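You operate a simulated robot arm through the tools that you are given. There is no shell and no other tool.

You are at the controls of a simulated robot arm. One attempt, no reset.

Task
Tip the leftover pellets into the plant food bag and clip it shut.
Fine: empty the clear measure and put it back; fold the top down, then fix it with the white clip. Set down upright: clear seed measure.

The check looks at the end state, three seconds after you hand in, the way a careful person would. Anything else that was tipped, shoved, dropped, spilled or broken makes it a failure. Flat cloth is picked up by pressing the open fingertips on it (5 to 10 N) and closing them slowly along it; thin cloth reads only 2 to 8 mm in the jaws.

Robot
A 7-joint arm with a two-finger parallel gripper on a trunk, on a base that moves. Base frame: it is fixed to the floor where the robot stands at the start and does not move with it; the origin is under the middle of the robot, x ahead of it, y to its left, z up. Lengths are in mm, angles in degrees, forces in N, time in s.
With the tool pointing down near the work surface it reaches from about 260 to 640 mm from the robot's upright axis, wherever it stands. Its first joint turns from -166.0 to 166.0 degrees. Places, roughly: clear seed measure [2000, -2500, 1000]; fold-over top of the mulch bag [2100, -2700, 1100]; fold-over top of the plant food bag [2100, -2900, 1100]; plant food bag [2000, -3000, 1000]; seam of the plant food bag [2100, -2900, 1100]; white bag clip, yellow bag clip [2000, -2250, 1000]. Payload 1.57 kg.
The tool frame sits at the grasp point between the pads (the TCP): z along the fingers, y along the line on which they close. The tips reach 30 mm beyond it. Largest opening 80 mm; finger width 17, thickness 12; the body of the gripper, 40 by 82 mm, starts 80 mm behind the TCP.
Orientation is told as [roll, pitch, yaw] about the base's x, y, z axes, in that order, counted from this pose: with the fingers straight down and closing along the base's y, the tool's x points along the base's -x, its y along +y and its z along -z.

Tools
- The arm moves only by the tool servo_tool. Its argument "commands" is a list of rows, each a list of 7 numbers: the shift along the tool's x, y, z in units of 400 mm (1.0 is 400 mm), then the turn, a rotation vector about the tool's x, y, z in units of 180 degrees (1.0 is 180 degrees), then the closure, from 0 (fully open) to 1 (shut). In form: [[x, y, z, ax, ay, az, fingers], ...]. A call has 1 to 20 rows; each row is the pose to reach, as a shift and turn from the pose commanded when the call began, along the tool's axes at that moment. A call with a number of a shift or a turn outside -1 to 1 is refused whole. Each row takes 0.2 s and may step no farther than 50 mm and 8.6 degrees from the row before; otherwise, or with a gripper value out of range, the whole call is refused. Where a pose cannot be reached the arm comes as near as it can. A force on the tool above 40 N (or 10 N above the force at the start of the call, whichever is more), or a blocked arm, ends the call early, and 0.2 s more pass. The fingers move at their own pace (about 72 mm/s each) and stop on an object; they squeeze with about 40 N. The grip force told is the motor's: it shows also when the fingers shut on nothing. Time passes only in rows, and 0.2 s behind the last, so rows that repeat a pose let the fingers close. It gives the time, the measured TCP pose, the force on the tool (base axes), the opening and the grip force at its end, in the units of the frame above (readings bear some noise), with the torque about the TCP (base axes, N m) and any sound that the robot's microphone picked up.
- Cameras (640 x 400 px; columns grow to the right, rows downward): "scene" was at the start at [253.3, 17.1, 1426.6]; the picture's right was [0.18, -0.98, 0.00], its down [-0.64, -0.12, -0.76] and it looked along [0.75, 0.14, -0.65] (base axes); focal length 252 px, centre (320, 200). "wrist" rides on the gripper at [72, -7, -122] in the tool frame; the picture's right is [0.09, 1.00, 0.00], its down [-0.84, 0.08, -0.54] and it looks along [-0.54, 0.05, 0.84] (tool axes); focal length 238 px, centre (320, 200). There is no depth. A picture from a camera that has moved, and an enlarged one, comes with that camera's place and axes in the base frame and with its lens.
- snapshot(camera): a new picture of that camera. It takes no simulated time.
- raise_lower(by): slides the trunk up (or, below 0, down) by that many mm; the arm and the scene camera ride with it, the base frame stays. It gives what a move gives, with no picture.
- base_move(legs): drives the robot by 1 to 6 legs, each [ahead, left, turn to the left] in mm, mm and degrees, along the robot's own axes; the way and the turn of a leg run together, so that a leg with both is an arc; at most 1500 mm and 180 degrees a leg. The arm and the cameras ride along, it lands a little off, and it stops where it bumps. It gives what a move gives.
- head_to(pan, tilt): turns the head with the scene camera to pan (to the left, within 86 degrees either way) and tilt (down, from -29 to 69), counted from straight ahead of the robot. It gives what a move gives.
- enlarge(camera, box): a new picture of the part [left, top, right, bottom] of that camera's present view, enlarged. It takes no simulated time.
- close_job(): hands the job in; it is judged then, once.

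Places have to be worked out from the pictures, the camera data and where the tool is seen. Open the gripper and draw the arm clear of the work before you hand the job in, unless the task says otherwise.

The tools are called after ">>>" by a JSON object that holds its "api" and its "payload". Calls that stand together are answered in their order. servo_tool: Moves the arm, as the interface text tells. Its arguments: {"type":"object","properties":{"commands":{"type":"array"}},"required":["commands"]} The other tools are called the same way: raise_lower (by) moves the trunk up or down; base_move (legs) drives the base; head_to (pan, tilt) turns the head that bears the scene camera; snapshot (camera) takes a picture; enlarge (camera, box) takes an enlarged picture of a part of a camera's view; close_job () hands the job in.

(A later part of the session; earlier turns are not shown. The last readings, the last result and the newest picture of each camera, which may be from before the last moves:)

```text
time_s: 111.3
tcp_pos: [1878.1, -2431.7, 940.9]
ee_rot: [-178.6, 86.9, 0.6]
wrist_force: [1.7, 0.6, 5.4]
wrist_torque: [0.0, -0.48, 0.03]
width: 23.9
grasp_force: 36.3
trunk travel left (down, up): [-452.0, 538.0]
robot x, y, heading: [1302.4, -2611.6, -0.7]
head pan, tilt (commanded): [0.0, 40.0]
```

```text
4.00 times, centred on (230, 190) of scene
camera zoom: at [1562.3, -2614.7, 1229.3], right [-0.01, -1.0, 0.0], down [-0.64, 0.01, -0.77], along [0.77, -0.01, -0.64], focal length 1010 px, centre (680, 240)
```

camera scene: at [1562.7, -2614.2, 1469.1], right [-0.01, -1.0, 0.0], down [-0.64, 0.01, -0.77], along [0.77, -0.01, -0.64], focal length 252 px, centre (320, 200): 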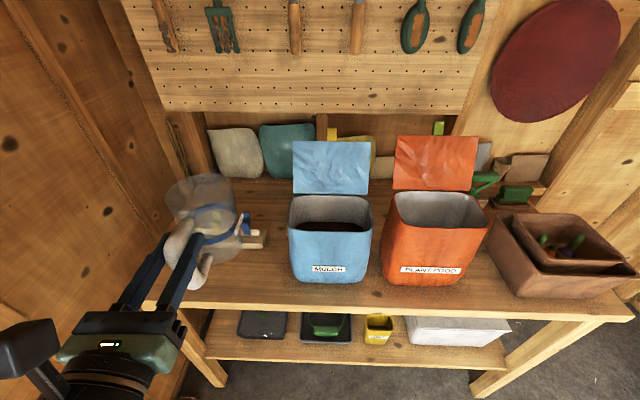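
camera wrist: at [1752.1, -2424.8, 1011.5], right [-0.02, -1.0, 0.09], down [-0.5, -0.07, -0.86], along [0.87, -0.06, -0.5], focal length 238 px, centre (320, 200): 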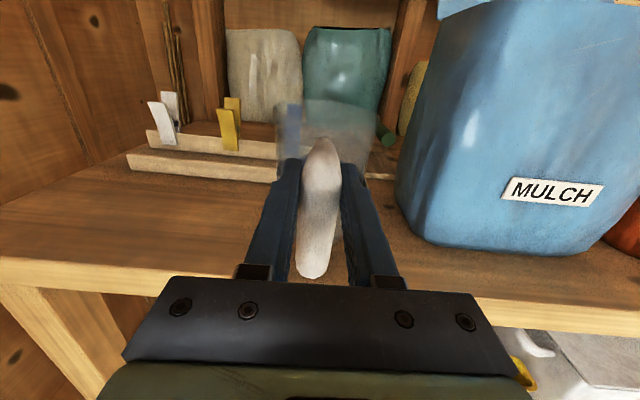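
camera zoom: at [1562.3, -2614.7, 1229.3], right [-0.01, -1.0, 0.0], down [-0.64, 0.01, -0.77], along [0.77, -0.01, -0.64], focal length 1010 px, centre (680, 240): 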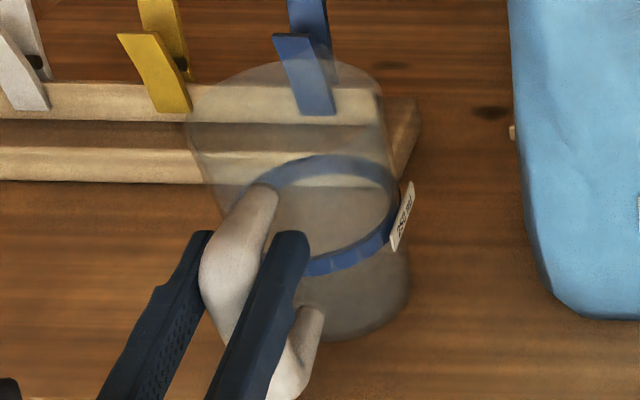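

Contact is made, about flat (≈6 N centred under the cup). I open the fingers.

>>> {"api": "servo_tool", "payload": {"commands": [[0, 0, 0, 0, 0, 0, 0.65], [0, 0, 0, 0, 0, 0, 0.5], [0, 0, 0, 0, 0, 0, 0.2], [0, 0, 0, 0, 0, 0, 0], [0, 0, 0, 0, 0, 0, 0], [0, 0, 0, 0, 0, 0, 0]]}}

>>> {"api": "enlarge", "payload": {"camera": "scene", "box": [160, 120, 280, 240]}}

>>> {"api": "enlarge", "payload": {"camera": "wrist", "box": [220, 40, 420, 290]}}

```text
time_s: 112.7
tcp_pos: [1878.1, -2432.0, 938.3]
ee_rot: [-179.3, 87.0, 0.0]
wrist_force: [0.3, -1.0, 0.0]
wrist_torque: [0.02, 0.04, 0.03]
width: 80.0
grasp_force: 0.0
trunk travel left (down, up): [-452.0, 538.0]
robot x, y, heading: [1306.6, -2610.0, -0.5]
head pan, tilt (commanded): [0.0, 40.0]
```

```text
3.33 times, centred on (220, 180) of scene
camera zoom: at [1562.6, -2614.6, 1229.1], right [-0.01, -1.0, 0.0], down [-0.64, 0.01, -0.77], along [0.77, -0.01, -0.64], focal length 841 px, centre (653, 267)
```

zoom: 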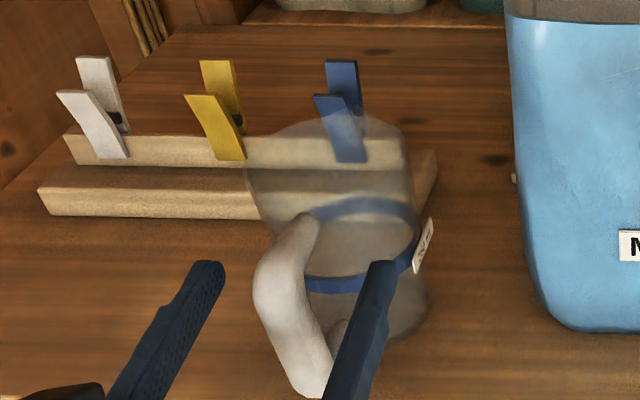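

```text
1.60 times, centred on (320, 165) of wrist
camera zoom: at [1752.9, -2423.9, 1005.8], right [-0.02, -1.0, 0.09], down [-0.5, -0.07, -0.86], along [0.87, -0.06, -0.49], focal length 381 px, centre (320, 256)
```

zoom: 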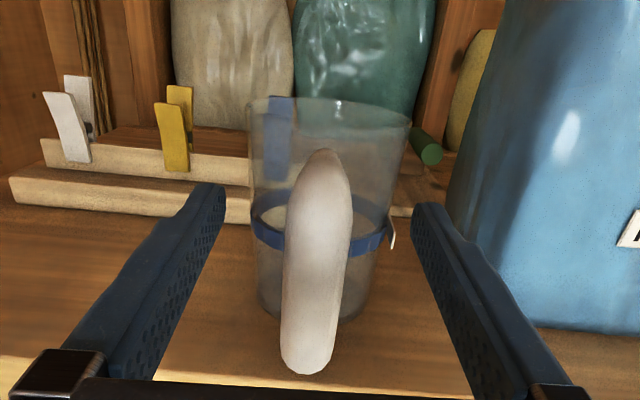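

The measure stands upright on its old place, released. I withdraw straight back.

>>> {"api": "servo_tool", "payload": {"commands": [[0.002, 0, -0.05, 0, 0, 0, 0], [0.005, 0, -0.12, 0, 0, 0, 0], [0.01, 0, -0.2, 0, 0, 0, 0], [0.015, 0, -0.28, 0, 0, 0, 0], [0.02, 0, -0.36, 0, 0, 0, 0], [0.02, 0, -0.36, 0, 0, 0, 0]]}}

>>> {"api": "snapshot", "payload": {"camera": "scene"}}

>>> {"api": "snapshot", "payload": {"camera": "wrist"}}

```text
time_s: 114.1
tcp_pos: [1732.7, -2428.7, 936.7]
ee_rot: [-179.1, 87.0, 0.2]
wrist_force: [-0.5, -0.1, 0.9]
wrist_torque: [0.0, -0.03, -0.02]
width: 80.1
grasp_force: 0.0
trunk travel left (down, up): [-452.0, 538.0]
robot x, y, heading: [1309.1, -2610.8, -0.4]
head pan, tilt (commanded): [0.0, 40.0]
```

```text
taken
camera scene: at [1562.6, -2614.6, 1229.1], right [-0.01, -1.0, 0.0], down [-0.64, 0.01, -0.77], along [0.77, -0.01, -0.64], focal length 252 px, centre (320, 200)
```

scene: 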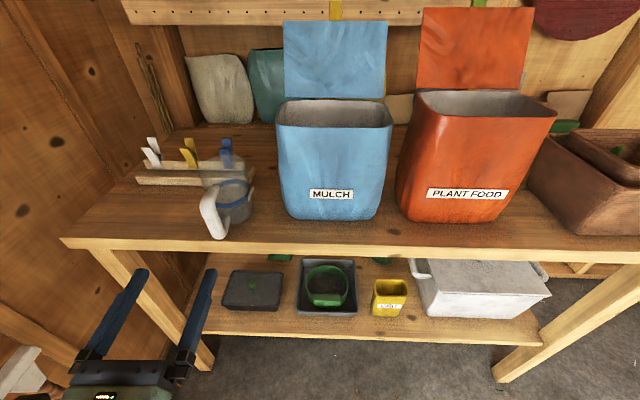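

```text
taken
camera wrist: at [1609.2, -2420.4, 1004.0], right [-0.02, -1.0, 0.09], down [-0.5, -0.07, -0.86], along [0.87, -0.06, -0.5], focal length 238 px, centre (320, 200)
```

wrist: 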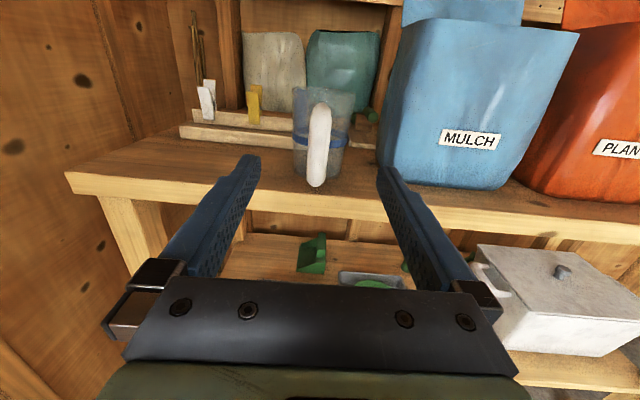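

The measure is back in place. From this low viewpoint I zoom on the clips to study their shape, and on the plant food bag's rim/flap.

>>> {"api": "enlarge", "payload": {"camera": "wrist", "box": [175, 60, 285, 160]}}

>>> {"api": "enlarge", "payload": {"camera": "scene", "box": [130, 125, 250, 215]}}

>>> {"api": "enlarge", "payload": {"camera": "scene", "box": [390, 0, 560, 230]}}

```text
4.00 times, centred on (230, 110) of wrist
camera zoom: at [1609.2, -2420.4, 1004.0], right [-0.02, -1.0, 0.09], down [-0.5, -0.07, -0.86], along [0.87, -0.06, -0.5], focal length 953 px, centre (680, 560)
```

zoom: 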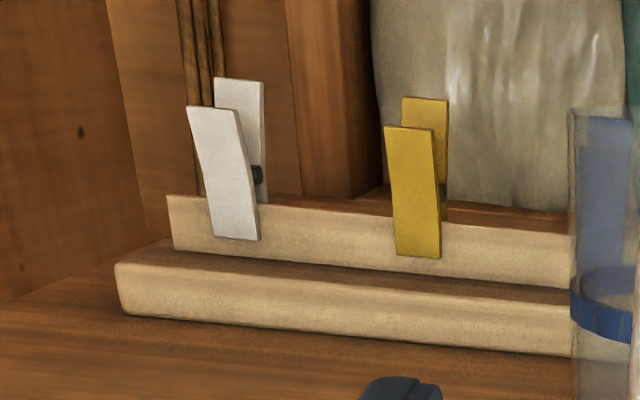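

```text
4.44 times, centred on (190, 170) of scene
camera zoom: at [1562.6, -2614.6, 1229.1], right [-0.01, -1.0, 0.0], down [-0.64, 0.01, -0.77], along [0.77, -0.01, -0.64], focal length 1122 px, centre (898, 333)
```

zoom: 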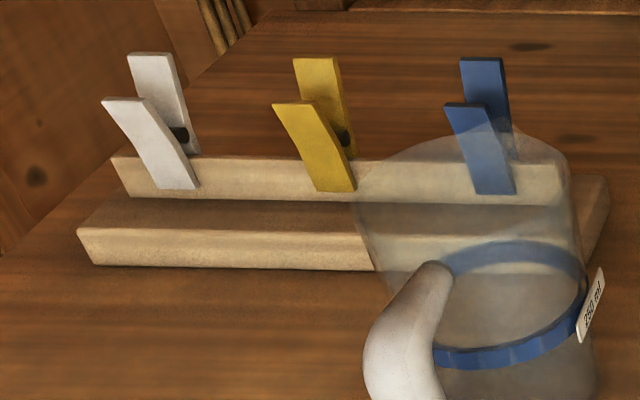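

```text
1.74 times, centred on (475, 115) of scene
camera zoom: at [1562.6, -2614.6, 1229.1], right [-0.01, -1.0, 0.0], down [-0.64, 0.01, -0.77], along [0.77, -0.01, -0.64], focal length 439 px, centre (50, 348)
```

zoom: 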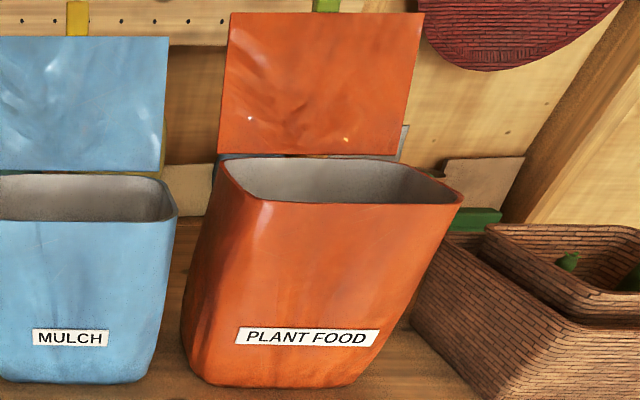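

Clip geometry: legs' tops at x ≈ 2075 (front) and 2115 (rear), y ≈ -2226, z ≈ 955; jaws on the rail down to z ≈ 893. I raise the trunk and turn the tool downwards (camera on the far side, looking back) to also see the base's footprint.

>>> {"api": "raise_lower", "payload": {"by": 280}}

>>> {"api": "servo_tool", "payload": {"commands": [[0, 0, 0, 0, -0.045, 0, 0], [0, 0, 0, 0, -0.09, 0, 0], [0, 0, 0, 0, -0.135, 0, 0], [0, 0, 0, 0, -0.18, 0, 0], [0, 0, 0, 0, -0.225, 0, 0], [0, 0, 0, 0, -0.27, 0, 0], [0, 0, 0, 0, -0.315, 0, 0], [0, 0, 0, 0, -0.36, 0, 0], [0, 0, 0, 0, -0.405, 0, 0], [0, 0, 0, 0, -0.45, 0, 0], [0, 0, 0, 0, -0.4833, 0, 0], [0, 0, 0, 0, -0.4833, 0, 0]]}}

>>> {"api": "snapshot", "payload": {"camera": "wrist"}}

>>> {"api": "snapshot", "payload": {"camera": "scene"}}

```text
time_s: 116.9
tcp_pos: [1734.6, -2428.2, 1217.2]
ee_rot: [-179.3, 87.1, 0.1]
wrist_force: [-0.7, -0.5, -0.3]
wrist_torque: [0.01, 0.04, 0.01]
width: 80.1
grasp_force: 0.1
trunk travel left (down, up): [-732.0, 258.0]
robot x, y, heading: [1305.9, -2615.3, -0.8]
head pan, tilt (commanded): [0.0, 40.0]
```

```text
time_s: 119.5
tcp_pos: [1733.6, -2429.5, 1172.8]
ee_rot: [0.0, 6.1, 179.2]
wrist_force: [-0.7, -0.5, 0.1]
wrist_torque: [-0.04, 0.01, -0.01]
width: 79.9
grasp_force: 0.2
out of reach, approached as far as the arm can: row 10, 11, 12
trunk travel left (down, up): [-732.0, 258.0]
robot x, y, heading: [1307.8, -2610.7, -0.6]
head pan, tilt (commanded): [0.0, 40.0]
```

```text
taken
camera wrist: at [1793.8, -2422.9, 1302.4], right [0.08, -1.0, 0.01], down [-0.89, -0.07, 0.45], along [-0.45, -0.04, -0.89], focal length 238 px, centre (320, 200)
```

wrist: 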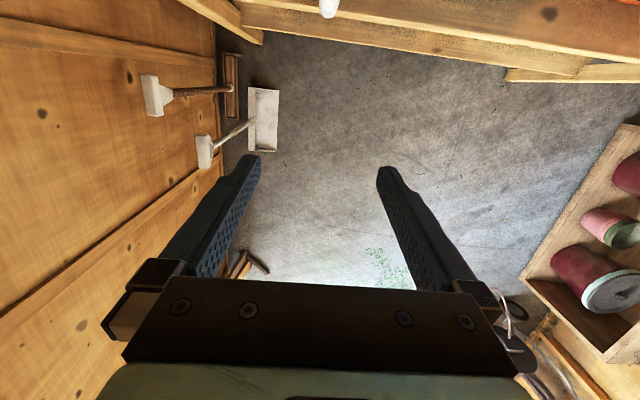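

```text
taken
camera scene: at [1562.4, -2614.7, 1509.1], right [-0.01, -1.0, 0.0], down [-0.64, 0.01, -0.77], along [0.77, -0.01, -0.64], focal length 252 px, centre (320, 200)
```

scene: 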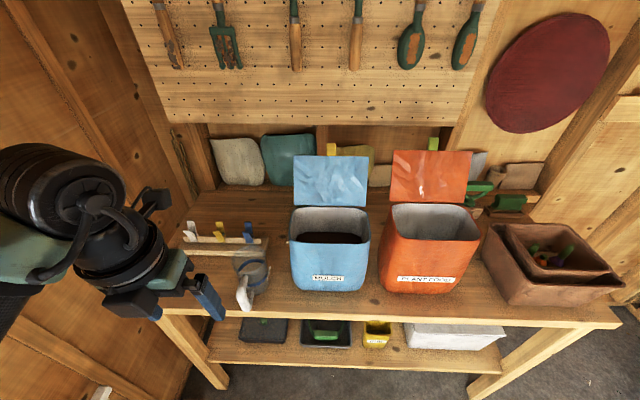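

The base isn't rendered, so I'll keep it well off the bench. I spin the tool back by -180° about its axis to the original yaw for working on the flap.

>>> {"api": "servo_tool", "payload": {"commands": [[0, 0, 0, 0, 0, -0.047, 0], [0, 0, 0, 0, 0, -0.094, 0], [0, 0, 0, 0, 0, -0.141, 0], [0, 0, 0, 0, 0, -0.188, 0], [0, 0, 0, 0, 0, -0.235, 0], [0, 0, 0, 0, 0, -0.282, 0], [0, 0, 0, 0, 0, -0.329, 0], [0, 0, 0, 0, 0, -0.376, 0], [0, 0, 0, 0, 0, -0.423, 0], [0, 0, 0, 0, 0, -0.47, 0], [0, 0, 0, 0, 0, -0.517, 0], [0, 0, 0, 0, 0, -0.564, 0], [0, 0, 0, 0, 0, -0.611, 0], [0, 0, 0, 0, 0, -0.658, 0], [0, 0, 0, 0, 0, -0.705, 0], [0, 0, 0, 0, 0, -0.752, 0], [0, 0, 0, 0, 0, -0.799, 0], [0, 0, 0, 0, 0, -0.846, 0], [0, 0, 0, 0, 0, -0.893, 0], [0, 0, 0, 0, 0, -0.94, 0]]}}

>>> {"api": "servo_tool", "payload": {"commands": [[0, 0, 0, 0, 0, -0.03, 0], [0, 0, 0, 0, 0, -0.06, 0], [0, 0, 0, 0, 0, -0.06, 0]]}}

```text
time_s: 123.7
tcp_pos: [1733.2, -2427.6, 1171.8]
ee_rot: [1.1, -6.3, -11.4]
wrist_force: [0.1, -0.9, 0.5]
wrist_torque: [0.04, 0.01, 0.01]
width: 80.0
grasp_force: 0.1
trunk travel left (down, up): [-732.0, 258.0]
robot x, y, heading: [1310.0, -2616.5, -0.7]
head pan, tilt (commanded): [0.0, 40.0]
```

```text
time_s: 124.5
tcp_pos: [1732.6, -2426.6, 1172.3]
ee_rot: [0.0, -6.2, -0.7]
wrist_force: [-0.2, 0.0, 0.1]
wrist_torque: [-0.02, 0.0, 0.0]
width: 79.7
grasp_force: 0.0
trunk travel left (down, up): [-732.0, 258.0]
robot x, y, heading: [1304.7, -2615.1, -0.6]
head pan, tilt (commanded): [0.0, 40.0]
```

Back to the normal yaw. I raise the trunk to the top, move the base right to face the plant food bag and forward to x ≈ 1505 with the tool high above everything.

>>> {"api": "raise_lower", "payload": {"by": 200}}

>>> {"api": "base_move", "payload": {"legs": [[0, -290, 0.6], [190, 0, 0]]}}

>>> {"api": "head_to", "payload": {"pan": 0, "tilt": 55}}

>>> {"api": "snapshot", "payload": {"camera": "scene"}}

>>> {"api": "snapshot", "payload": {"camera": "wrist"}}

```text
time_s: 126.7
tcp_pos: [1733.6, -2426.9, 1372.1]
ee_rot: [0.1, -6.1, -0.8]
wrist_force: [-0.4, 0.2, 0.6]
wrist_torque: [-0.02, -0.01, -0.04]
width: 79.9
grasp_force: 0.1
trunk travel left (down, up): [-932.0, 58.0]
robot x, y, heading: [1308.9, -2615.0, -0.8]
head pan, tilt (commanded): [0.0, 40.0]
```

```text
time_s: 129.9
tcp_pos: [1920.4, -2714.1, 1372.5]
ee_rot: [0.0, -6.3, 0.0]
wrist_force: [0.5, 0.5, 0.3]
wrist_torque: [0.02, -0.02, 0.01]
width: 80.2
grasp_force: 0.0
trunk travel left (down, up): [-932.0, 58.0]
robot x, y, heading: [1494.6, -2902.2, -0.1]
head pan, tilt (commanded): [0.0, 40.0]
```

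```text
time_s: 130.7
tcp_pos: [1920.7, -2713.8, 1373.1]
ee_rot: [0.0, -6.2, -0.1]
wrist_force: [-0.2, 0.2, 0.2]
wrist_torque: [0.01, -0.01, 0.0]
width: 80.2
grasp_force: 0.1
trunk travel left (down, up): [-932.0, 58.0]
robot x, y, heading: [1501.2, -2903.7, -0.1]
head pan, tilt (commanded): [0.0, 55.0]
```

```text
taken
camera scene: at [1740.3, -2903.5, 1688.4], right [0.0, -1.0, 0.0], down [-0.82, 0.0, -0.57], along [0.57, 0.0, -0.82], focal length 252 px, centre (320, 200)
```

scene: 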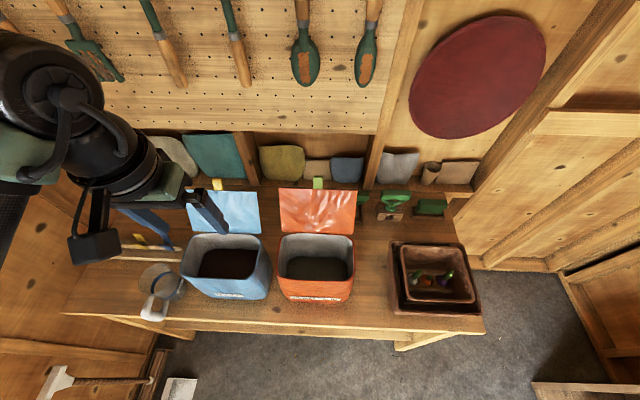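

```text
taken
camera wrist: at [1837.5, -2720.5, 1487.1], right [-0.09, 1.0, -0.01], down [0.77, 0.08, 0.63], along [0.63, 0.05, -0.78], focal length 238 px, centre (320, 200)
```

wrist: 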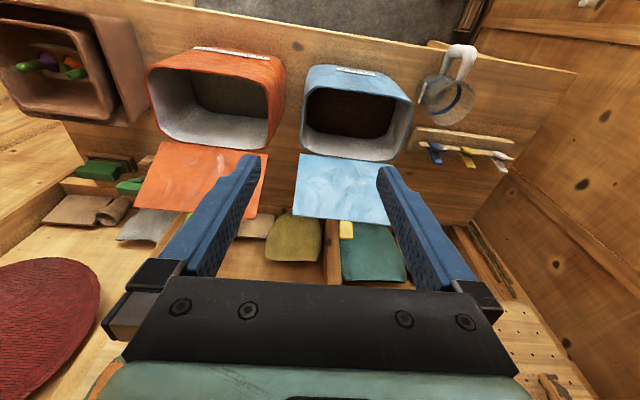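

The robot stands at ≈(1499, -2903). I zoom on the green tab to refine its position before going for it.

>>> {"api": "enlarge", "payload": {"camera": "scene", "box": [270, 165, 370, 245]}}

>>> {"api": "enlarge", "payload": {"camera": "wrist", "box": [120, 120, 420, 270]}}

```text
5.00 times, centred on (320, 205) of scene
camera zoom: at [1740.3, -2903.5, 1688.4], right [0.0, -1.0, 0.0], down [-0.82, 0.0, -0.57], along [0.57, 0.0, -0.82], focal length 1262 px, centre (320, 175)
```

zoom: 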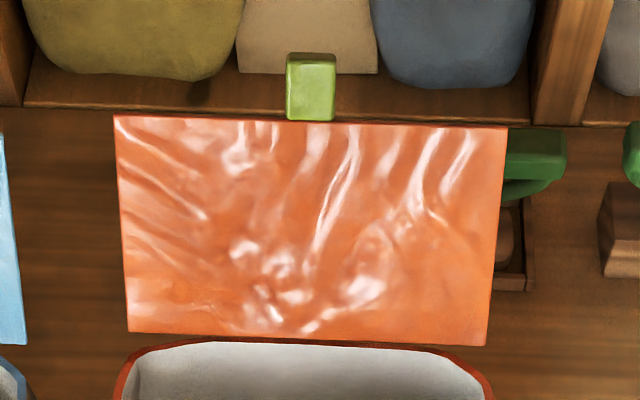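

```text
2.13 times, centred on (270, 195) of wrist
camera zoom: at [1837.5, -2720.5, 1487.1], right [-0.09, 1.0, -0.01], down [0.77, 0.08, 0.63], along [0.63, 0.05, -0.78], focal length 508 px, centre (427, 211)
```

zoom: 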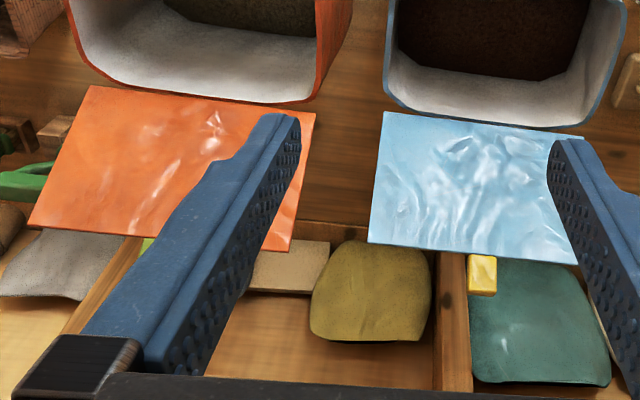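

Tab: ≈24 mm wide, 31 mm tall, 9.5 mm thick, centre ≈ (2124, -2899.5, 1217). I bring the open gripper over it at z ≈ 1290 with the tool straight down.

>>> {"api": "servo_tool", "payload": {"commands": [[-0.06, -0.058, 0.02, 0, 0.005, 0, 0], [-0.12, -0.116, 0.05, 0, 0.01, 0, 0], [-0.18, -0.174, 0.08, 0, 0.015, 0, 0], [-0.24, -0.232, 0.11, 0, 0.02, 0, 0], [-0.3, -0.29, 0.15, 0, 0.025, 0, 0], [-0.36, -0.348, 0.19, 0, 0.03, 0, 0], [-0.42, -0.406, 0.23, 0, 0.0344, 0, 0], [-0.482, -0.4625, 0.261, 0, 0.0344, 0, 0], [-0.482, -0.4625, 0.261, 0, 0.0344, 0, 0]]}}

>>> {"api": "snapshot", "payload": {"camera": "scene"}}

>>> {"api": "snapshot", "payload": {"camera": "wrist"}}

```text
time_s: 132.7
tcp_pos: [2123.2, -2900.1, 1289.7]
ee_rot: [-0.1, 0.0, -0.1]
wrist_force: [-0.4, -0.3, -0.4]
wrist_torque: [-0.02, 0.01, -0.01]
width: 80.2
grasp_force: 0.0
trunk travel left (down, up): [-932.0, 58.0]
robot x, y, heading: [1498.7, -2907.1, -0.5]
head pan, tilt (commanded): [0.0, 55.0]
```

```text
taken
camera scene: at [1739.2, -2902.8, 1688.5], right [0.0, -1.0, 0.0], down [-0.82, 0.0, -0.57], along [0.57, 0.0, -0.82], focal length 252 px, centre (320, 200)
```

scene: 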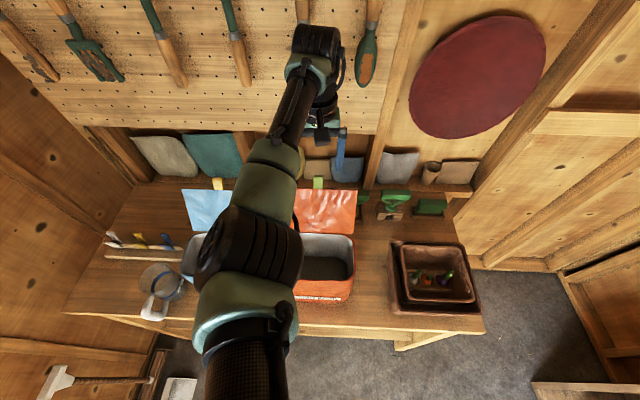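

```text
taken
camera wrist: at [2051.5, -2906.9, 1413.4], right [-0.09, 1.0, 0.0], down [0.84, 0.08, 0.54], along [0.54, 0.05, -0.84], focal length 238 px, centre (320, 200)
```

wrist: 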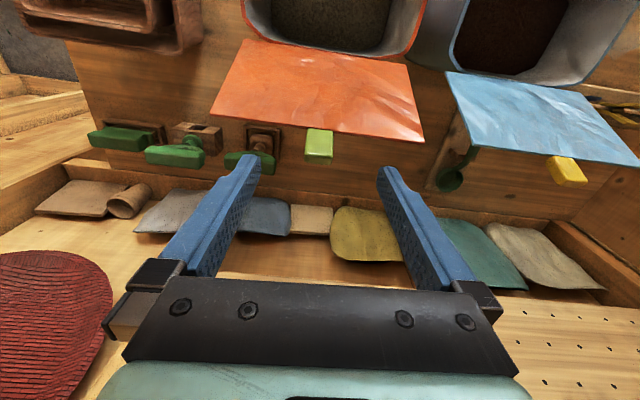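

The tab is centred between the fingers (x ≈ 2122, y ≈ -2900). I lower 52 mm so only the fingertips flank the tab, just above the flap's edge.

>>> {"api": "servo_tool", "payload": {"commands": [[0, 0, 0.05, 0, 0, 0, 0], [0, 0, 0.09, 0, 0, 0, 0], [0, 0, 0.115, 0, 0, 0, 0], [0, 0, 0.13, 0, 0, 0, 0], [0, 0, 0.13, 0, 0, 0, 0]]}}

>>> {"api": "enlarge", "payload": {"camera": "wrist", "box": [200, 60, 440, 230]}}

>>> {"api": "enlarge", "payload": {"camera": "scene", "box": [270, 120, 370, 240]}}

```text
time_s: 133.8
tcp_pos: [2123.0, -2899.8, 1238.5]
ee_rot: [0.0, 0.1, -0.1]
wrist_force: [1.1, -0.1, 0.6]
wrist_torque: [-0.05, -0.02, 0.01]
width: 80.1
grasp_force: 0.0
trunk travel left (down, up): [-932.0, 58.0]
robot x, y, heading: [1498.6, -2905.2, -0.2]
head pan, tilt (commanded): [0.0, 55.0]
```

```text
2.35 times, centred on (320, 145) of wrist
camera zoom: at [2051.5, -2905.6, 1362.1], right [-0.09, 1.0, 0.0], down [0.84, 0.08, 0.54], along [0.54, 0.05, -0.84], focal length 561 px, centre (320, 329)
```

zoom: 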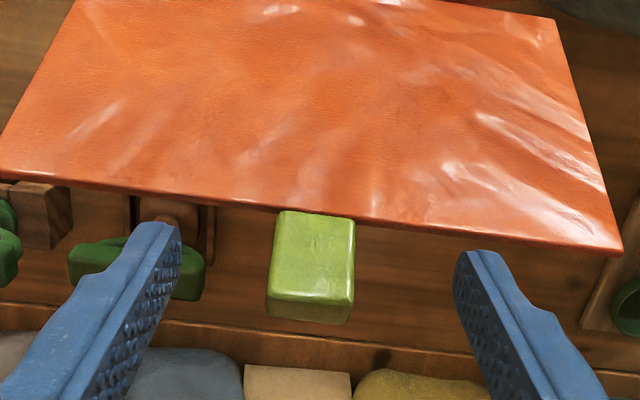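

```text
3.33 times, centred on (320, 180) of scene
camera zoom: at [1739.6, -2903.5, 1688.4], right [0.0, -1.0, 0.0], down [-0.82, 0.0, -0.57], along [0.57, 0.0, -0.82], focal length 841 px, centre (320, 267)
```

zoom: 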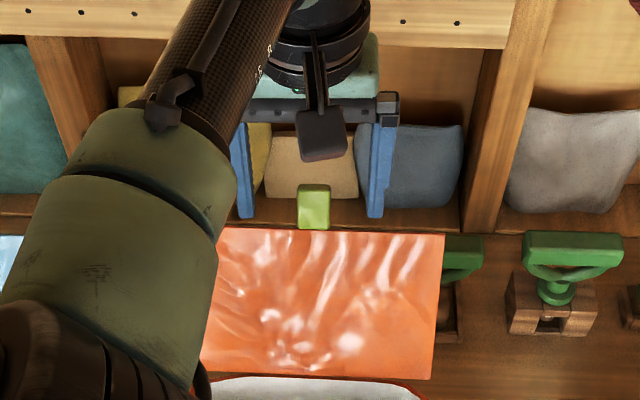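

The tips flank the tab just above the flap's edge. I close on the tab.

>>> {"api": "servo_tool", "payload": {"commands": [[0, 0, 0, 0, 0, 0, 0.5], [0, 0, 0, 0, 0, 0, 1], [0, 0, 0, 0, 0, 0, 1], [0, 0, 0, 0, 0, 0, 1], [0, 0, 0, 0, 0, 0, 1]]}}

>>> {"api": "enlarge", "payload": {"camera": "wrist", "box": [200, 60, 440, 230]}}

```text
time_s: 135.1
tcp_pos: [2124.4, -2899.3, 1239.6]
ee_rot: [0.0, -0.2, -0.1]
wrist_force: [1.7, -1.6, 1.6]
wrist_torque: [0.27, -0.24, -0.56]
width: 23.9
grasp_force: 35.4
trunk travel left (down, up): [-932.0, 58.0]
robot x, y, heading: [1494.6, -2902.1, -0.2]
head pan, tilt (commanded): [0.0, 55.0]
```

```text
2.35 times, centred on (320, 145) of wrist
camera zoom: at [2051.8, -2906.1, 1362.4], right [-0.09, 1.0, 0.0], down [0.84, 0.07, 0.54], along [0.54, 0.05, -0.84], focal length 561 px, centre (320, 329)
```

zoom: 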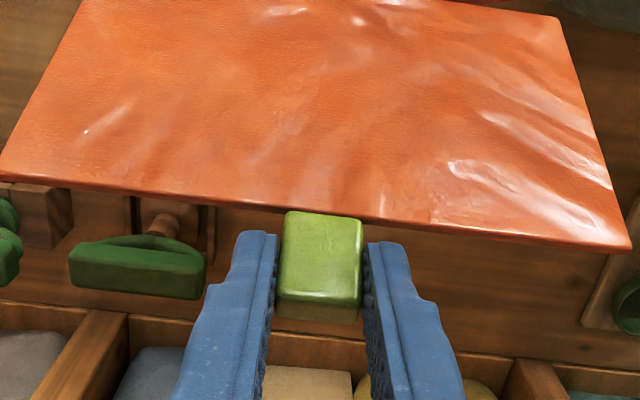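

The tab is gripped (24 mm). I start folding the flap forward along an arc about its hinge (2060, 1082), first 40°, tool kept vertical.

>>> {"api": "servo_tool", "payload": {"commands": [[0.021, 0, -0.009, 0, 0, 0, 1], [0.043, 0, -0.017, 0, 0, 0, 1], [0.068, 0, -0.0235, 0, 0, 0, 1], [0.094, 0, -0.0298, 0, 0, 0, 1], [0.12, 0, -0.033, 0, 0, 0, 1], [0.1465, 0, -0.0353, 0, 0, 0, 1], [0.173, 0, -0.035, 0, 0, 0, 1], [0.1993, 0, -0.0335, 0, 0, 0, 1], [0.1993, 0, -0.0335, 0, 0, 0, 1]]}}

>>> {"api": "snapshot", "payload": {"camera": "wrist"}}

>>> {"api": "snapshot", "payload": {"camera": "scene"}}

```text
time_s: 137.1
tcp_pos: [2042.2, -2901.3, 1249.7]
ee_rot: [0.0, 0.3, -0.1]
wrist_force: [2.8, 0.0, -2.8]
wrist_torque: [-0.12, -0.52, 0.01]
width: 23.6
grasp_force: 35.9
trunk travel left (down, up): [-932.0, 58.0]
robot x, y, heading: [1498.3, -2905.8, -0.2]
head pan, tilt (commanded): [0.0, 55.0]
```

```text
taken
camera wrist: at [1971.6, -2905.8, 1373.1], right [-0.09, 1.0, 0.0], down [0.84, 0.08, 0.54], along [0.54, 0.05, -0.84], focal length 238 px, centre (320, 200)
```

wrist: 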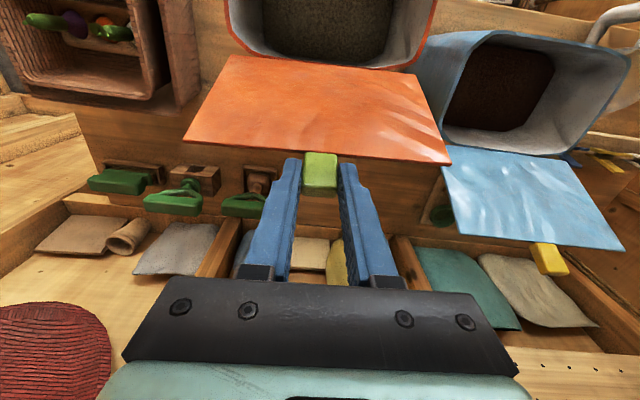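

```text
taken
camera scene: at [1740.5, -2903.6, 1688.0], right [0.0, -1.0, 0.0], down [-0.82, 0.0, -0.57], along [0.57, 0.0, -0.82], focal length 252 px, centre (320, 200)
```

scene: 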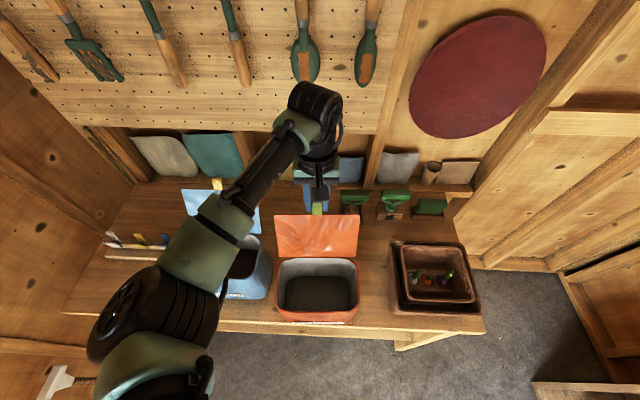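

Something is off: the flap did not turn; the bag itself slid forward with the gripper. I stop and look closely.

>>> {"api": "enlarge", "payload": {"camera": "scene", "box": [220, 180, 420, 340]}}

>>> {"api": "enlarge", "payload": {"camera": "wrist", "box": [160, 0, 480, 220]}}

```text
2.50 times, centred on (320, 260) of scene
camera zoom: at [1740.5, -2903.6, 1688.0], right [0.0, -1.0, 0.0], down [-0.82, 0.0, -0.57], along [0.57, 0.0, -0.82], focal length 631 px, centre (320, 50)
```

zoom: 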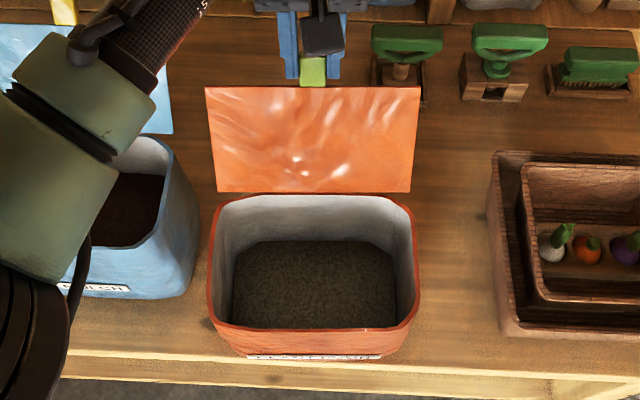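

```text
1.82 times, centred on (320, 110) of wrist
camera zoom: at [1971.6, -2905.8, 1373.1], right [-0.09, 1.0, 0.0], down [0.84, 0.08, 0.54], along [0.54, 0.05, -0.84], focal length 433 px, centre (320, 364)
```

zoom: 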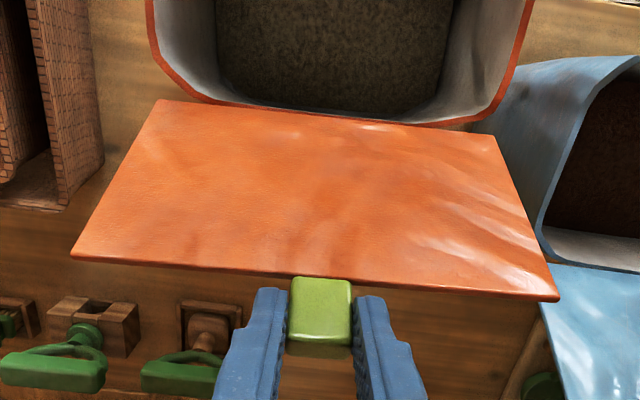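

The grip held the tab rigid in angle, so the light bag was dragged ≈80 mm instead of the flap turning. I reverse along the same path to put the bag back where it stood.

>>> {"api": "servo_tool", "payload": {"commands": [[-0.0263, 0, -0.001, 0, 0, 0, 1], [-0.0528, 0, -0.0015, 0, 0, 0, 1], [-0.0793, 0, 0.0005, 0, 0, 0, 1], [-0.1053, 0, 0.004, 0, 0, 0, 1], [-0.1313, 0, 0.01, 0, 0, 0, 1], [-0.1563, 0, 0.0165, 0, 0, 0, 1], [-0.1783, 0, 0.0245, 0, 0, 0, 1], [-0.1993, 0, 0.0335, 0, 0, 0, 1], [-0.1993, 0, 0.0335, 0, 0, 0, 1]]}}

>>> {"api": "snapshot", "payload": {"camera": "scene"}}

>>> {"api": "snapshot", "payload": {"camera": "wrist"}}

```text
time_s: 139.1
tcp_pos: [2122.5, -2900.6, 1239.3]
ee_rot: [0.0, 0.0, 0.0]
wrist_force: [-4.0, 1.1, 7.2]
wrist_torque: [0.17, 1.04, -0.08]
width: 23.7
grasp_force: 35.6
trunk travel left (down, up): [-932.0, 58.0]
robot x, y, heading: [1497.8, -2904.2, 0.1]
head pan, tilt (commanded): [0.0, 55.0]
```

```text
taken
camera scene: at [1737.9, -2903.1, 1688.8], right [0.0, -1.0, 0.0], down [-0.82, 0.0, -0.57], along [0.57, 0.0, -0.82], focal length 252 px, centre (320, 200)
```

scene: 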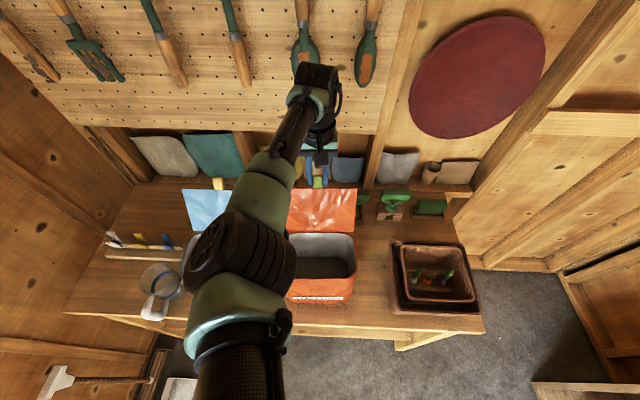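

```text
taken
camera wrist: at [2051.0, -2906.7, 1362.3], right [-0.09, 1.0, 0.0], down [0.84, 0.08, 0.54], along [0.54, 0.05, -0.84], focal length 238 px, centre (320, 200)
```

wrist: 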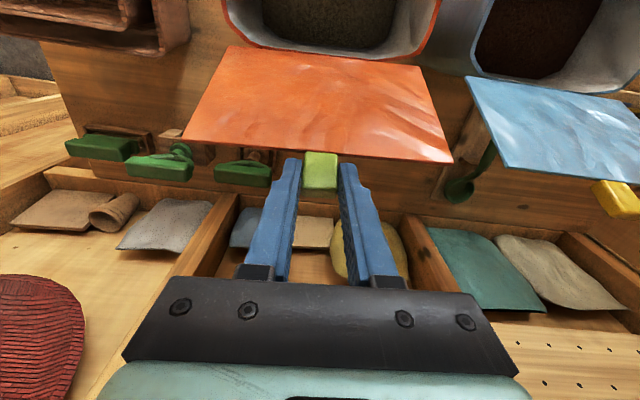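

The bag is back where it was (picture matches the earlier one within a millimetre or so). I release the tab and instead will push the flap over from behind with closed fingertips, which leaves it free to hinge. First open and rise.

>>> {"api": "servo_tool", "payload": {"commands": [[0, 0, 0, 0, 0, 0, 0.5], [0, 0, 0, 0, 0, 0, 0], [0, 0, 0, 0, 0, 0, 0], [0, 0, -0.05, 0, 0, 0, 0], [0, 0, -0.12, 0, 0, 0, 0], [0, 0, -0.12, 0, 0, 0, 0]]}}

>>> {"api": "snapshot", "payload": {"camera": "wrist"}}

>>> {"api": "enlarge", "payload": {"camera": "scene", "box": [230, 160, 410, 320]}}

```text
time_s: 140.4
tcp_pos: [2122.8, -2900.4, 1285.3]
ee_rot: [0.0, 0.0, -0.1]
wrist_force: [-0.1, 0.6, 0.2]
wrist_torque: [-0.02, 0.0, -0.02]
width: 79.7
grasp_force: 0.2
trunk travel left (down, up): [-932.0, 58.0]
robot x, y, heading: [1497.3, -2904.2, 0.0]
head pan, tilt (commanded): [0.0, 55.0]
```

```text
taken
camera wrist: at [2052.1, -2906.5, 1408.4], right [-0.09, 1.0, 0.0], down [0.84, 0.08, 0.54], along [0.54, 0.05, -0.84], focal length 238 px, centre (320, 200)
```

wrist: 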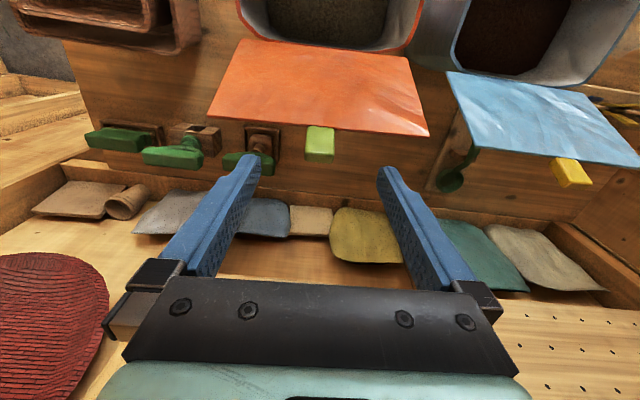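

```text
2.50 times, centred on (320, 240) of scene
camera zoom: at [1740.0, -2903.5, 1688.4], right [0.0, -1.0, 0.0], down [-0.82, 0.0, -0.57], along [0.57, 0.0, -0.82], focal length 631 px, centre (320, 100)
```

zoom: 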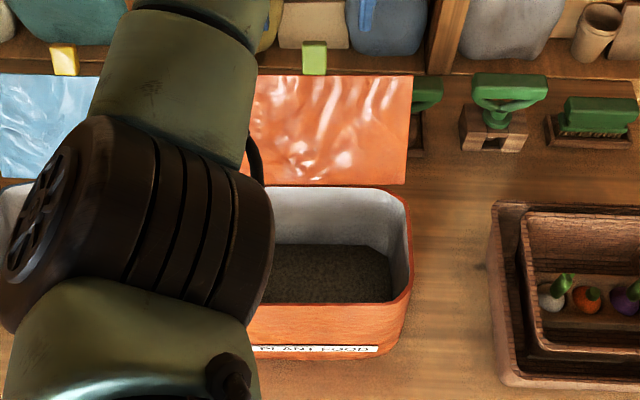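

Released; the bag stands within a few mm of its old place. Now I move 32 mm further back, close the fingers, and lower behind the tab (tips at z ≈ 1195).

>>> {"api": "servo_tool", "payload": {"commands": [[-0.04, 0, 0, 0, 0, 0, 0.5], [-0.08, 0, 0, 0, 0, 0, 1], [-0.08, 0, 0, 0, 0, 0, 1], [-0.08, 0, 0.04, 0, 0, 0, 1], [-0.08, 0, 0.09, 0, 0, 0, 1], [-0.08, 0, 0.13, 0, 0, 0, 1], [-0.08, 0, 0.15, 0, 0, 0, 1], [-0.08, 0, 0.15, 0, 0, 0, 1]]}}

>>> {"api": "snapshot", "payload": {"camera": "wrist"}}

>>> {"api": "enlarge", "payload": {"camera": "scene", "box": [230, 130, 410, 310]}}

```text
time_s: 141.7
tcp_pos: [2140.3, -2898.9, 1257.2]
ee_rot: [0.0, -1.8, -0.3]
wrist_force: [0.3, 0.2, 0.6]
wrist_torque: [0.01, 0.06, 0.0]
width: 0.0
grasp_force: 21.3
out of reach, approached as far as the arm can: row 1, 2, 3, 4, 5, 6
trunk travel left (down, up): [-932.0, 58.0]
robot x, y, heading: [1497.4, -2906.0, -0.3]
head pan, tilt (commanded): [0.0, 55.0]
stopped in row 6: the force on the tool passed its limit at 48 N (the readings are from after the stop); the commanded pose is now the measured one
```

```text
taken
camera wrist: at [2065.1, -2904.4, 1378.4], right [-0.09, 1.0, 0.0], down [0.82, 0.07, 0.57], along [0.57, 0.05, -0.82], focal length 238 px, centre (320, 200)
```

wrist: 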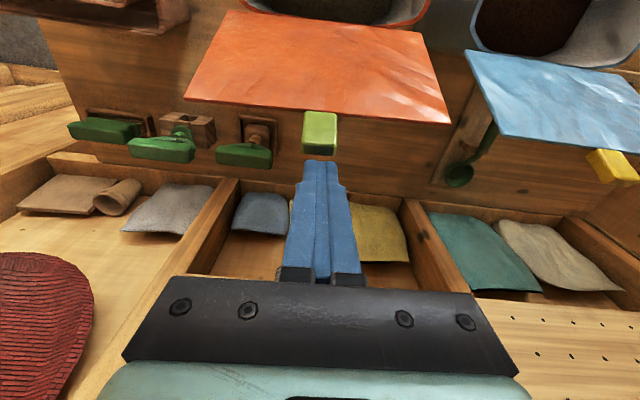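

```text
2.22 times, centred on (320, 220) of scene
camera zoom: at [1739.0, -2903.5, 1688.4], right [0.0, -1.0, 0.0], down [-0.82, 0.0, -0.57], along [0.57, 0.0, -0.82], focal length 561 px, centre (320, 156)
```

zoom: 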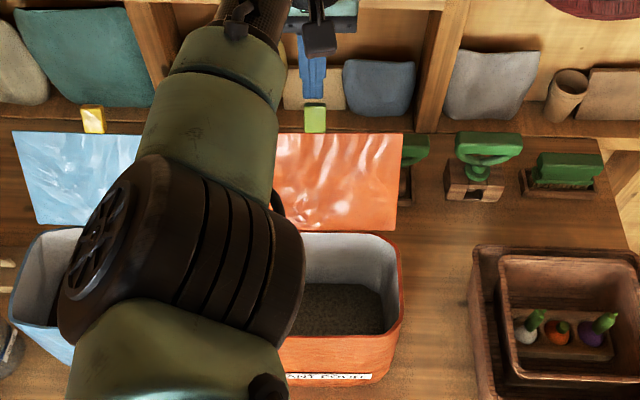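

The arm hit its reach limit and the tip landed on the tab's top, so it stopped. I rise clear, pitch the tool 15° forward to gain reach, and place the tip farther behind the flap.

>>> {"api": "servo_tool", "payload": {"commands": [[0, 0, -0.06, 0, 0, 0, 1], [0, 0, -0.12, 0, 0, 0, 1], [-0.01, 0, -0.12, 0, -0.025, 0, 1], [-0.022, 0, -0.115, 0, -0.05, 0, 1], [-0.035, 0, -0.11, 0, -0.073, 0, 1], [-0.035, 0, -0.11, 0, -0.073, 0, 1]]}}

>>> {"api": "snapshot", "payload": {"camera": "wrist"}}

```text
time_s: 143.1
tcp_pos: [2153.6, -2899.7, 1299.3]
ee_rot: [-0.1, -14.8, -0.4]
wrist_force: [0.1, 0.4, 0.0]
wrist_torque: [-0.02, 0.03, -0.01]
width: 0.0
grasp_force: 22.1
out of reach, approached as far as the arm can: row 1, 2
trunk travel left (down, up): [-932.0, 58.0]
robot x, y, heading: [1495.8, -2906.9, -0.1]
head pan, tilt (commanded): [0.0, 55.0]
```

```text
taken
camera wrist: at [2053.1, -2905.2, 1401.6], right [-0.08, 1.0, -0.02], down [0.67, 0.08, 0.74], along [0.74, 0.05, -0.68], focal length 238 px, centre (320, 200)
```

wrist: 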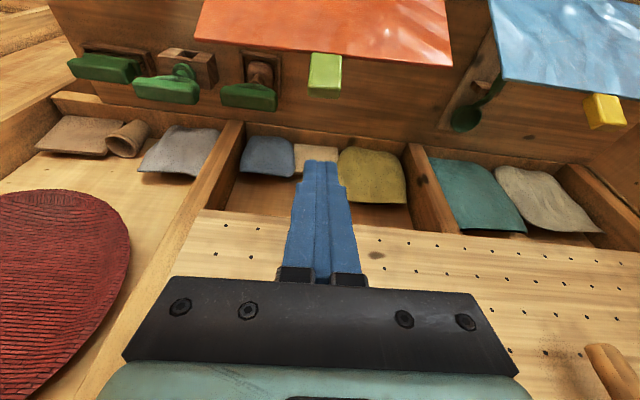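

The tip is now at ≈ (2161, -2899, 1270), behind the tab. I lower vertically by 68 mm.

>>> {"api": "servo_tool", "payload": {"commands": [[0.006, 0, 0.04, 0, 0, 0, 1], [0.014, 0, 0.08, 0, 0, 0, 1], [0.022, 0, 0.12, 0, 0, 0, 1], [0.029, 0, 0.15, 0, 0, 0, 1], [0.034, 0, 0.167, 0, 0, 0, 1], [0.034, 0, 0.167, 0, 0, 0, 1]]}}

>>> {"api": "snapshot", "payload": {"camera": "wrist"}}

>>> {"api": "enlarge", "payload": {"camera": "scene", "box": [250, 130, 400, 310]}}

```text
time_s: 144.5
tcp_pos: [2157.2, -2900.0, 1231.7]
ee_rot: [-0.1, -14.7, -0.4]
wrist_force: [-0.3, 0.4, 0.1]
wrist_torque: [0.0, -0.01, 0.01]
width: 0.0
grasp_force: 21.5
trunk travel left (down, up): [-932.0, 58.0]
robot x, y, heading: [1501.6, -2905.2, -0.1]
head pan, tilt (commanded): [0.0, 55.0]
```

```text
taken
camera wrist: at [2056.7, -2905.7, 1333.4], right [-0.08, 1.0, -0.02], down [0.67, 0.08, 0.74], along [0.74, 0.05, -0.68], focal length 238 px, centre (320, 200)
```

wrist: 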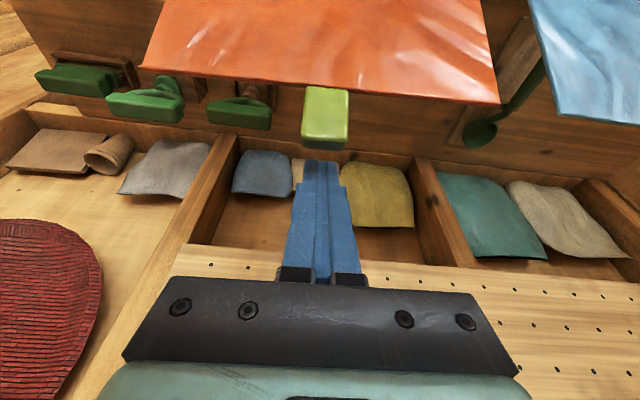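

```text
2.22 times, centred on (325, 220) of scene
camera zoom: at [1739.8, -2903.5, 1688.4], right [0.0, -1.0, 0.0], down [-0.82, 0.0, -0.57], along [0.57, 0.0, -0.82], focal length 561 px, centre (309, 156)
```

zoom: 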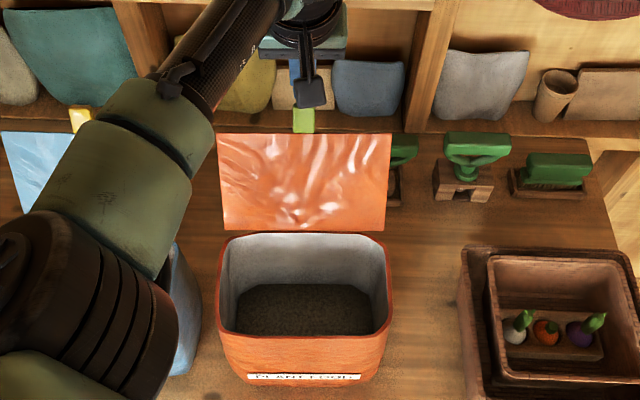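

The finger is behind the tab with a small gap. I push gently toward -x in 6 mm steps for 42 mm and check whether the flap hinges.

>>> {"api": "servo_tool", "payload": {"commands": [[0.0145, 0, -0.0038, 0, 0, 0, 1], [0.029, 0, -0.0076, 0, 0, 0, 1], [0.0435, 0, -0.0115, 0, 0, 0, 1], [0.058, 0, -0.0153, 0, 0, 0, 1], [0.0725, 0, -0.0191, 0, 0, 0, 1], [0.087, 0, -0.023, 0, 0, 0, 1], [0.1015, 0, -0.0268, 0, 0, 0, 1]]}}

>>> {"api": "snapshot", "payload": {"camera": "wrist"}}

>>> {"api": "enlarge", "payload": {"camera": "scene", "box": [250, 130, 400, 310]}}

```text
time_s: 146.1
tcp_pos: [2114.6, -2897.4, 1235.0]
ee_rot: [-0.1, -15.0, -0.2]
wrist_force: [4.0, 0.1, 13.6]
wrist_torque: [-0.02, 0.16, 0.0]
width: 0.1
grasp_force: 20.6
trunk travel left (down, up): [-932.0, 58.0]
robot x, y, heading: [1499.5, -2904.1, -0.1]
head pan, tilt (commanded): [0.0, 55.0]
```

```text
taken
camera wrist: at [2014.2, -2902.9, 1335.1], right [-0.08, 1.0, -0.03], down [0.67, 0.08, 0.74], along [0.74, 0.04, -0.67], focal length 238 px, centre (320, 200)
```

wrist: 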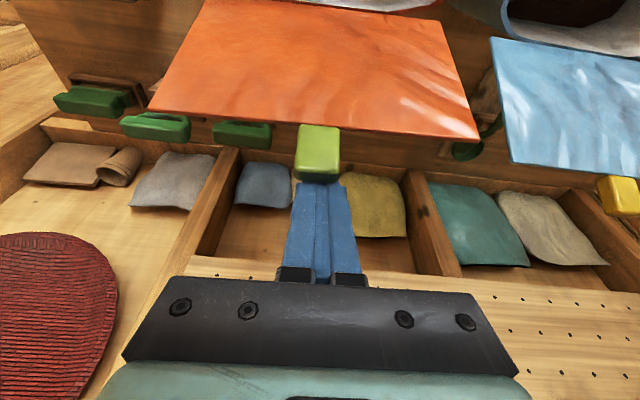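

```text
2.22 times, centred on (325, 220) of scene
camera zoom: at [1738.7, -2903.5, 1688.9], right [0.0, -1.0, 0.0], down [-0.82, 0.0, -0.57], along [0.57, 0.0, -0.82], focal length 561 px, centre (309, 156)
```

zoom: 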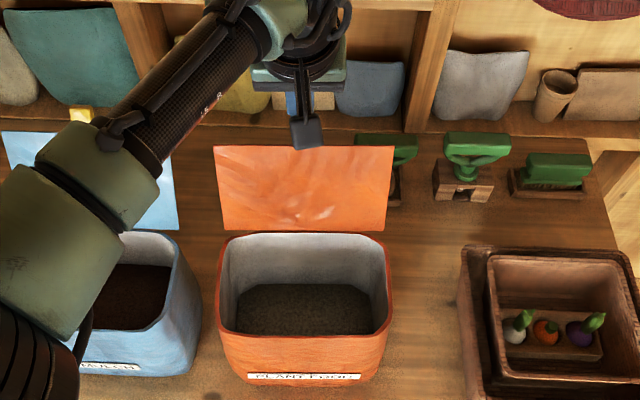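

It works: the flap has hinged from 24° to about 11° back-lean and the bag has not moved. I continue pushing forward while bringing the tool back to vertical.

>>> {"api": "servo_tool", "payload": {"commands": [[0.0153, 0, -0.002, 0, 0.014, 0, 1], [0.0306, 0, -0.004, 0, 0.028, 0, 1], [0.0458, 0, -0.006, 0, 0.042, 0, 1], [0.0611, 0, -0.008, 0, 0.056, 0, 1], [0.0764, 0, -0.0098, 0, 0.07, 0, 1], [0.0917, 0, -0.0116, 0, 0.0833, 0, 1]]}}

>>> {"api": "snapshot", "payload": {"camera": "wrist"}}

>>> {"api": "enlarge", "payload": {"camera": "scene", "box": [250, 130, 400, 310]}}

```text
time_s: 146.9
tcp_pos: [2104.0, -2896.9, 1237.1]
ee_rot: [-0.2, -9.2, -0.2]
wrist_force: [2.3, -0.2, 11.7]
wrist_torque: [0.01, 0.18, -0.01]
width: 0.0
grasp_force: 21.3
trunk travel left (down, up): [-932.0, 58.0]
robot x, y, heading: [1498.3, -2905.1, -0.1]
head pan, tilt (commanded): [0.0, 55.0]
stopped in row 3: the force on the tool passed its limit at 41 N (the readings are from after the stop); the commanded pose is now the measured one
```

```text
taken
camera wrist: at [2013.8, -2902.8, 1347.0], right [-0.09, 1.0, -0.02], down [0.74, 0.08, 0.67], along [0.67, 0.04, -0.75], focal length 238 px, centre (320, 200)
```

wrist: 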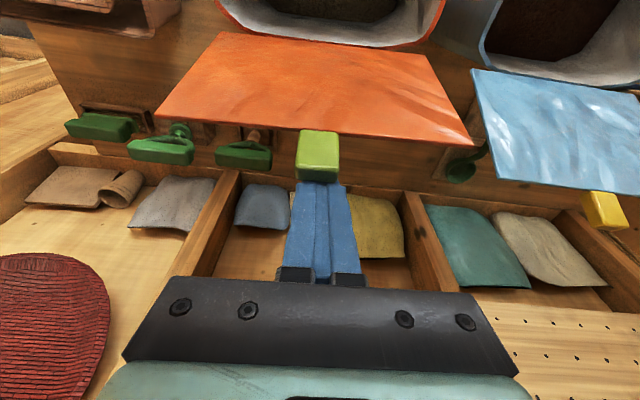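

```text
2.22 times, centred on (325, 220) of scene
camera zoom: at [1740.5, -2903.6, 1687.9], right [0.0, -1.0, 0.0], down [-0.82, 0.0, -0.57], along [0.57, 0.0, -0.82], focal length 561 px, centre (309, 156)
```

zoom: 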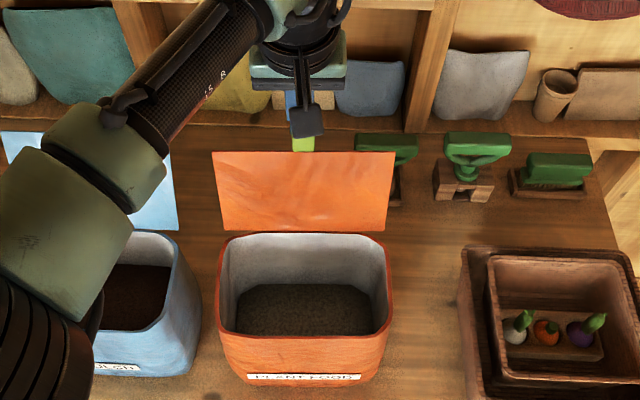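

The call stopped on a mostly vertical force, so the finger is catching on the tab. I zoom in to see the contact.

>>> {"api": "enlarge", "payload": {"camera": "wrist", "box": [260, 110, 380, 220]}}

>>> {"api": "enlarge", "payload": {"camera": "scene", "box": [280, 140, 350, 210]}}

```text
3.64 times, centred on (320, 165) of wrist
camera zoom: at [2013.8, -2902.8, 1347.0], right [-0.09, 1.0, -0.02], down [0.74, 0.08, 0.67], along [0.67, 0.04, -0.75], focal length 867 px, centre (320, 327)
```

zoom: 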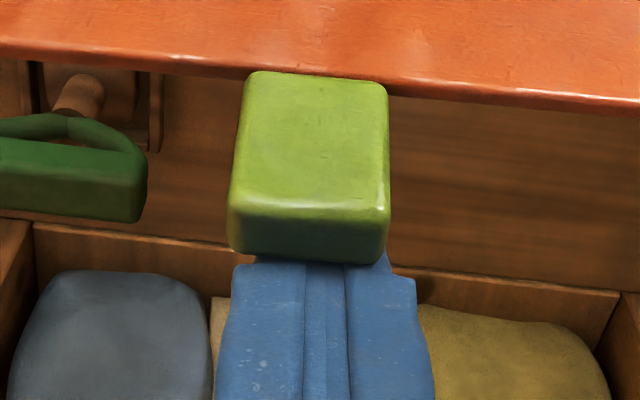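

```text
5.71 times, centred on (315, 175) of scene
camera zoom: at [1740.5, -2903.6, 1687.9], right [0.0, -1.0, 0.0], down [-0.82, 0.0, -0.57], along [0.57, 0.0, -0.82], focal length 1442 px, centre (349, 343)
```

zoom: 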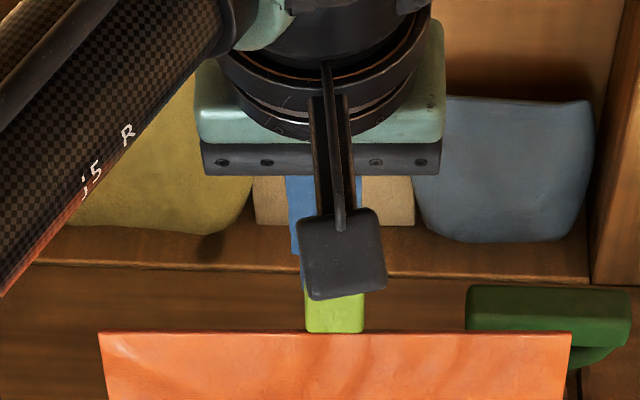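

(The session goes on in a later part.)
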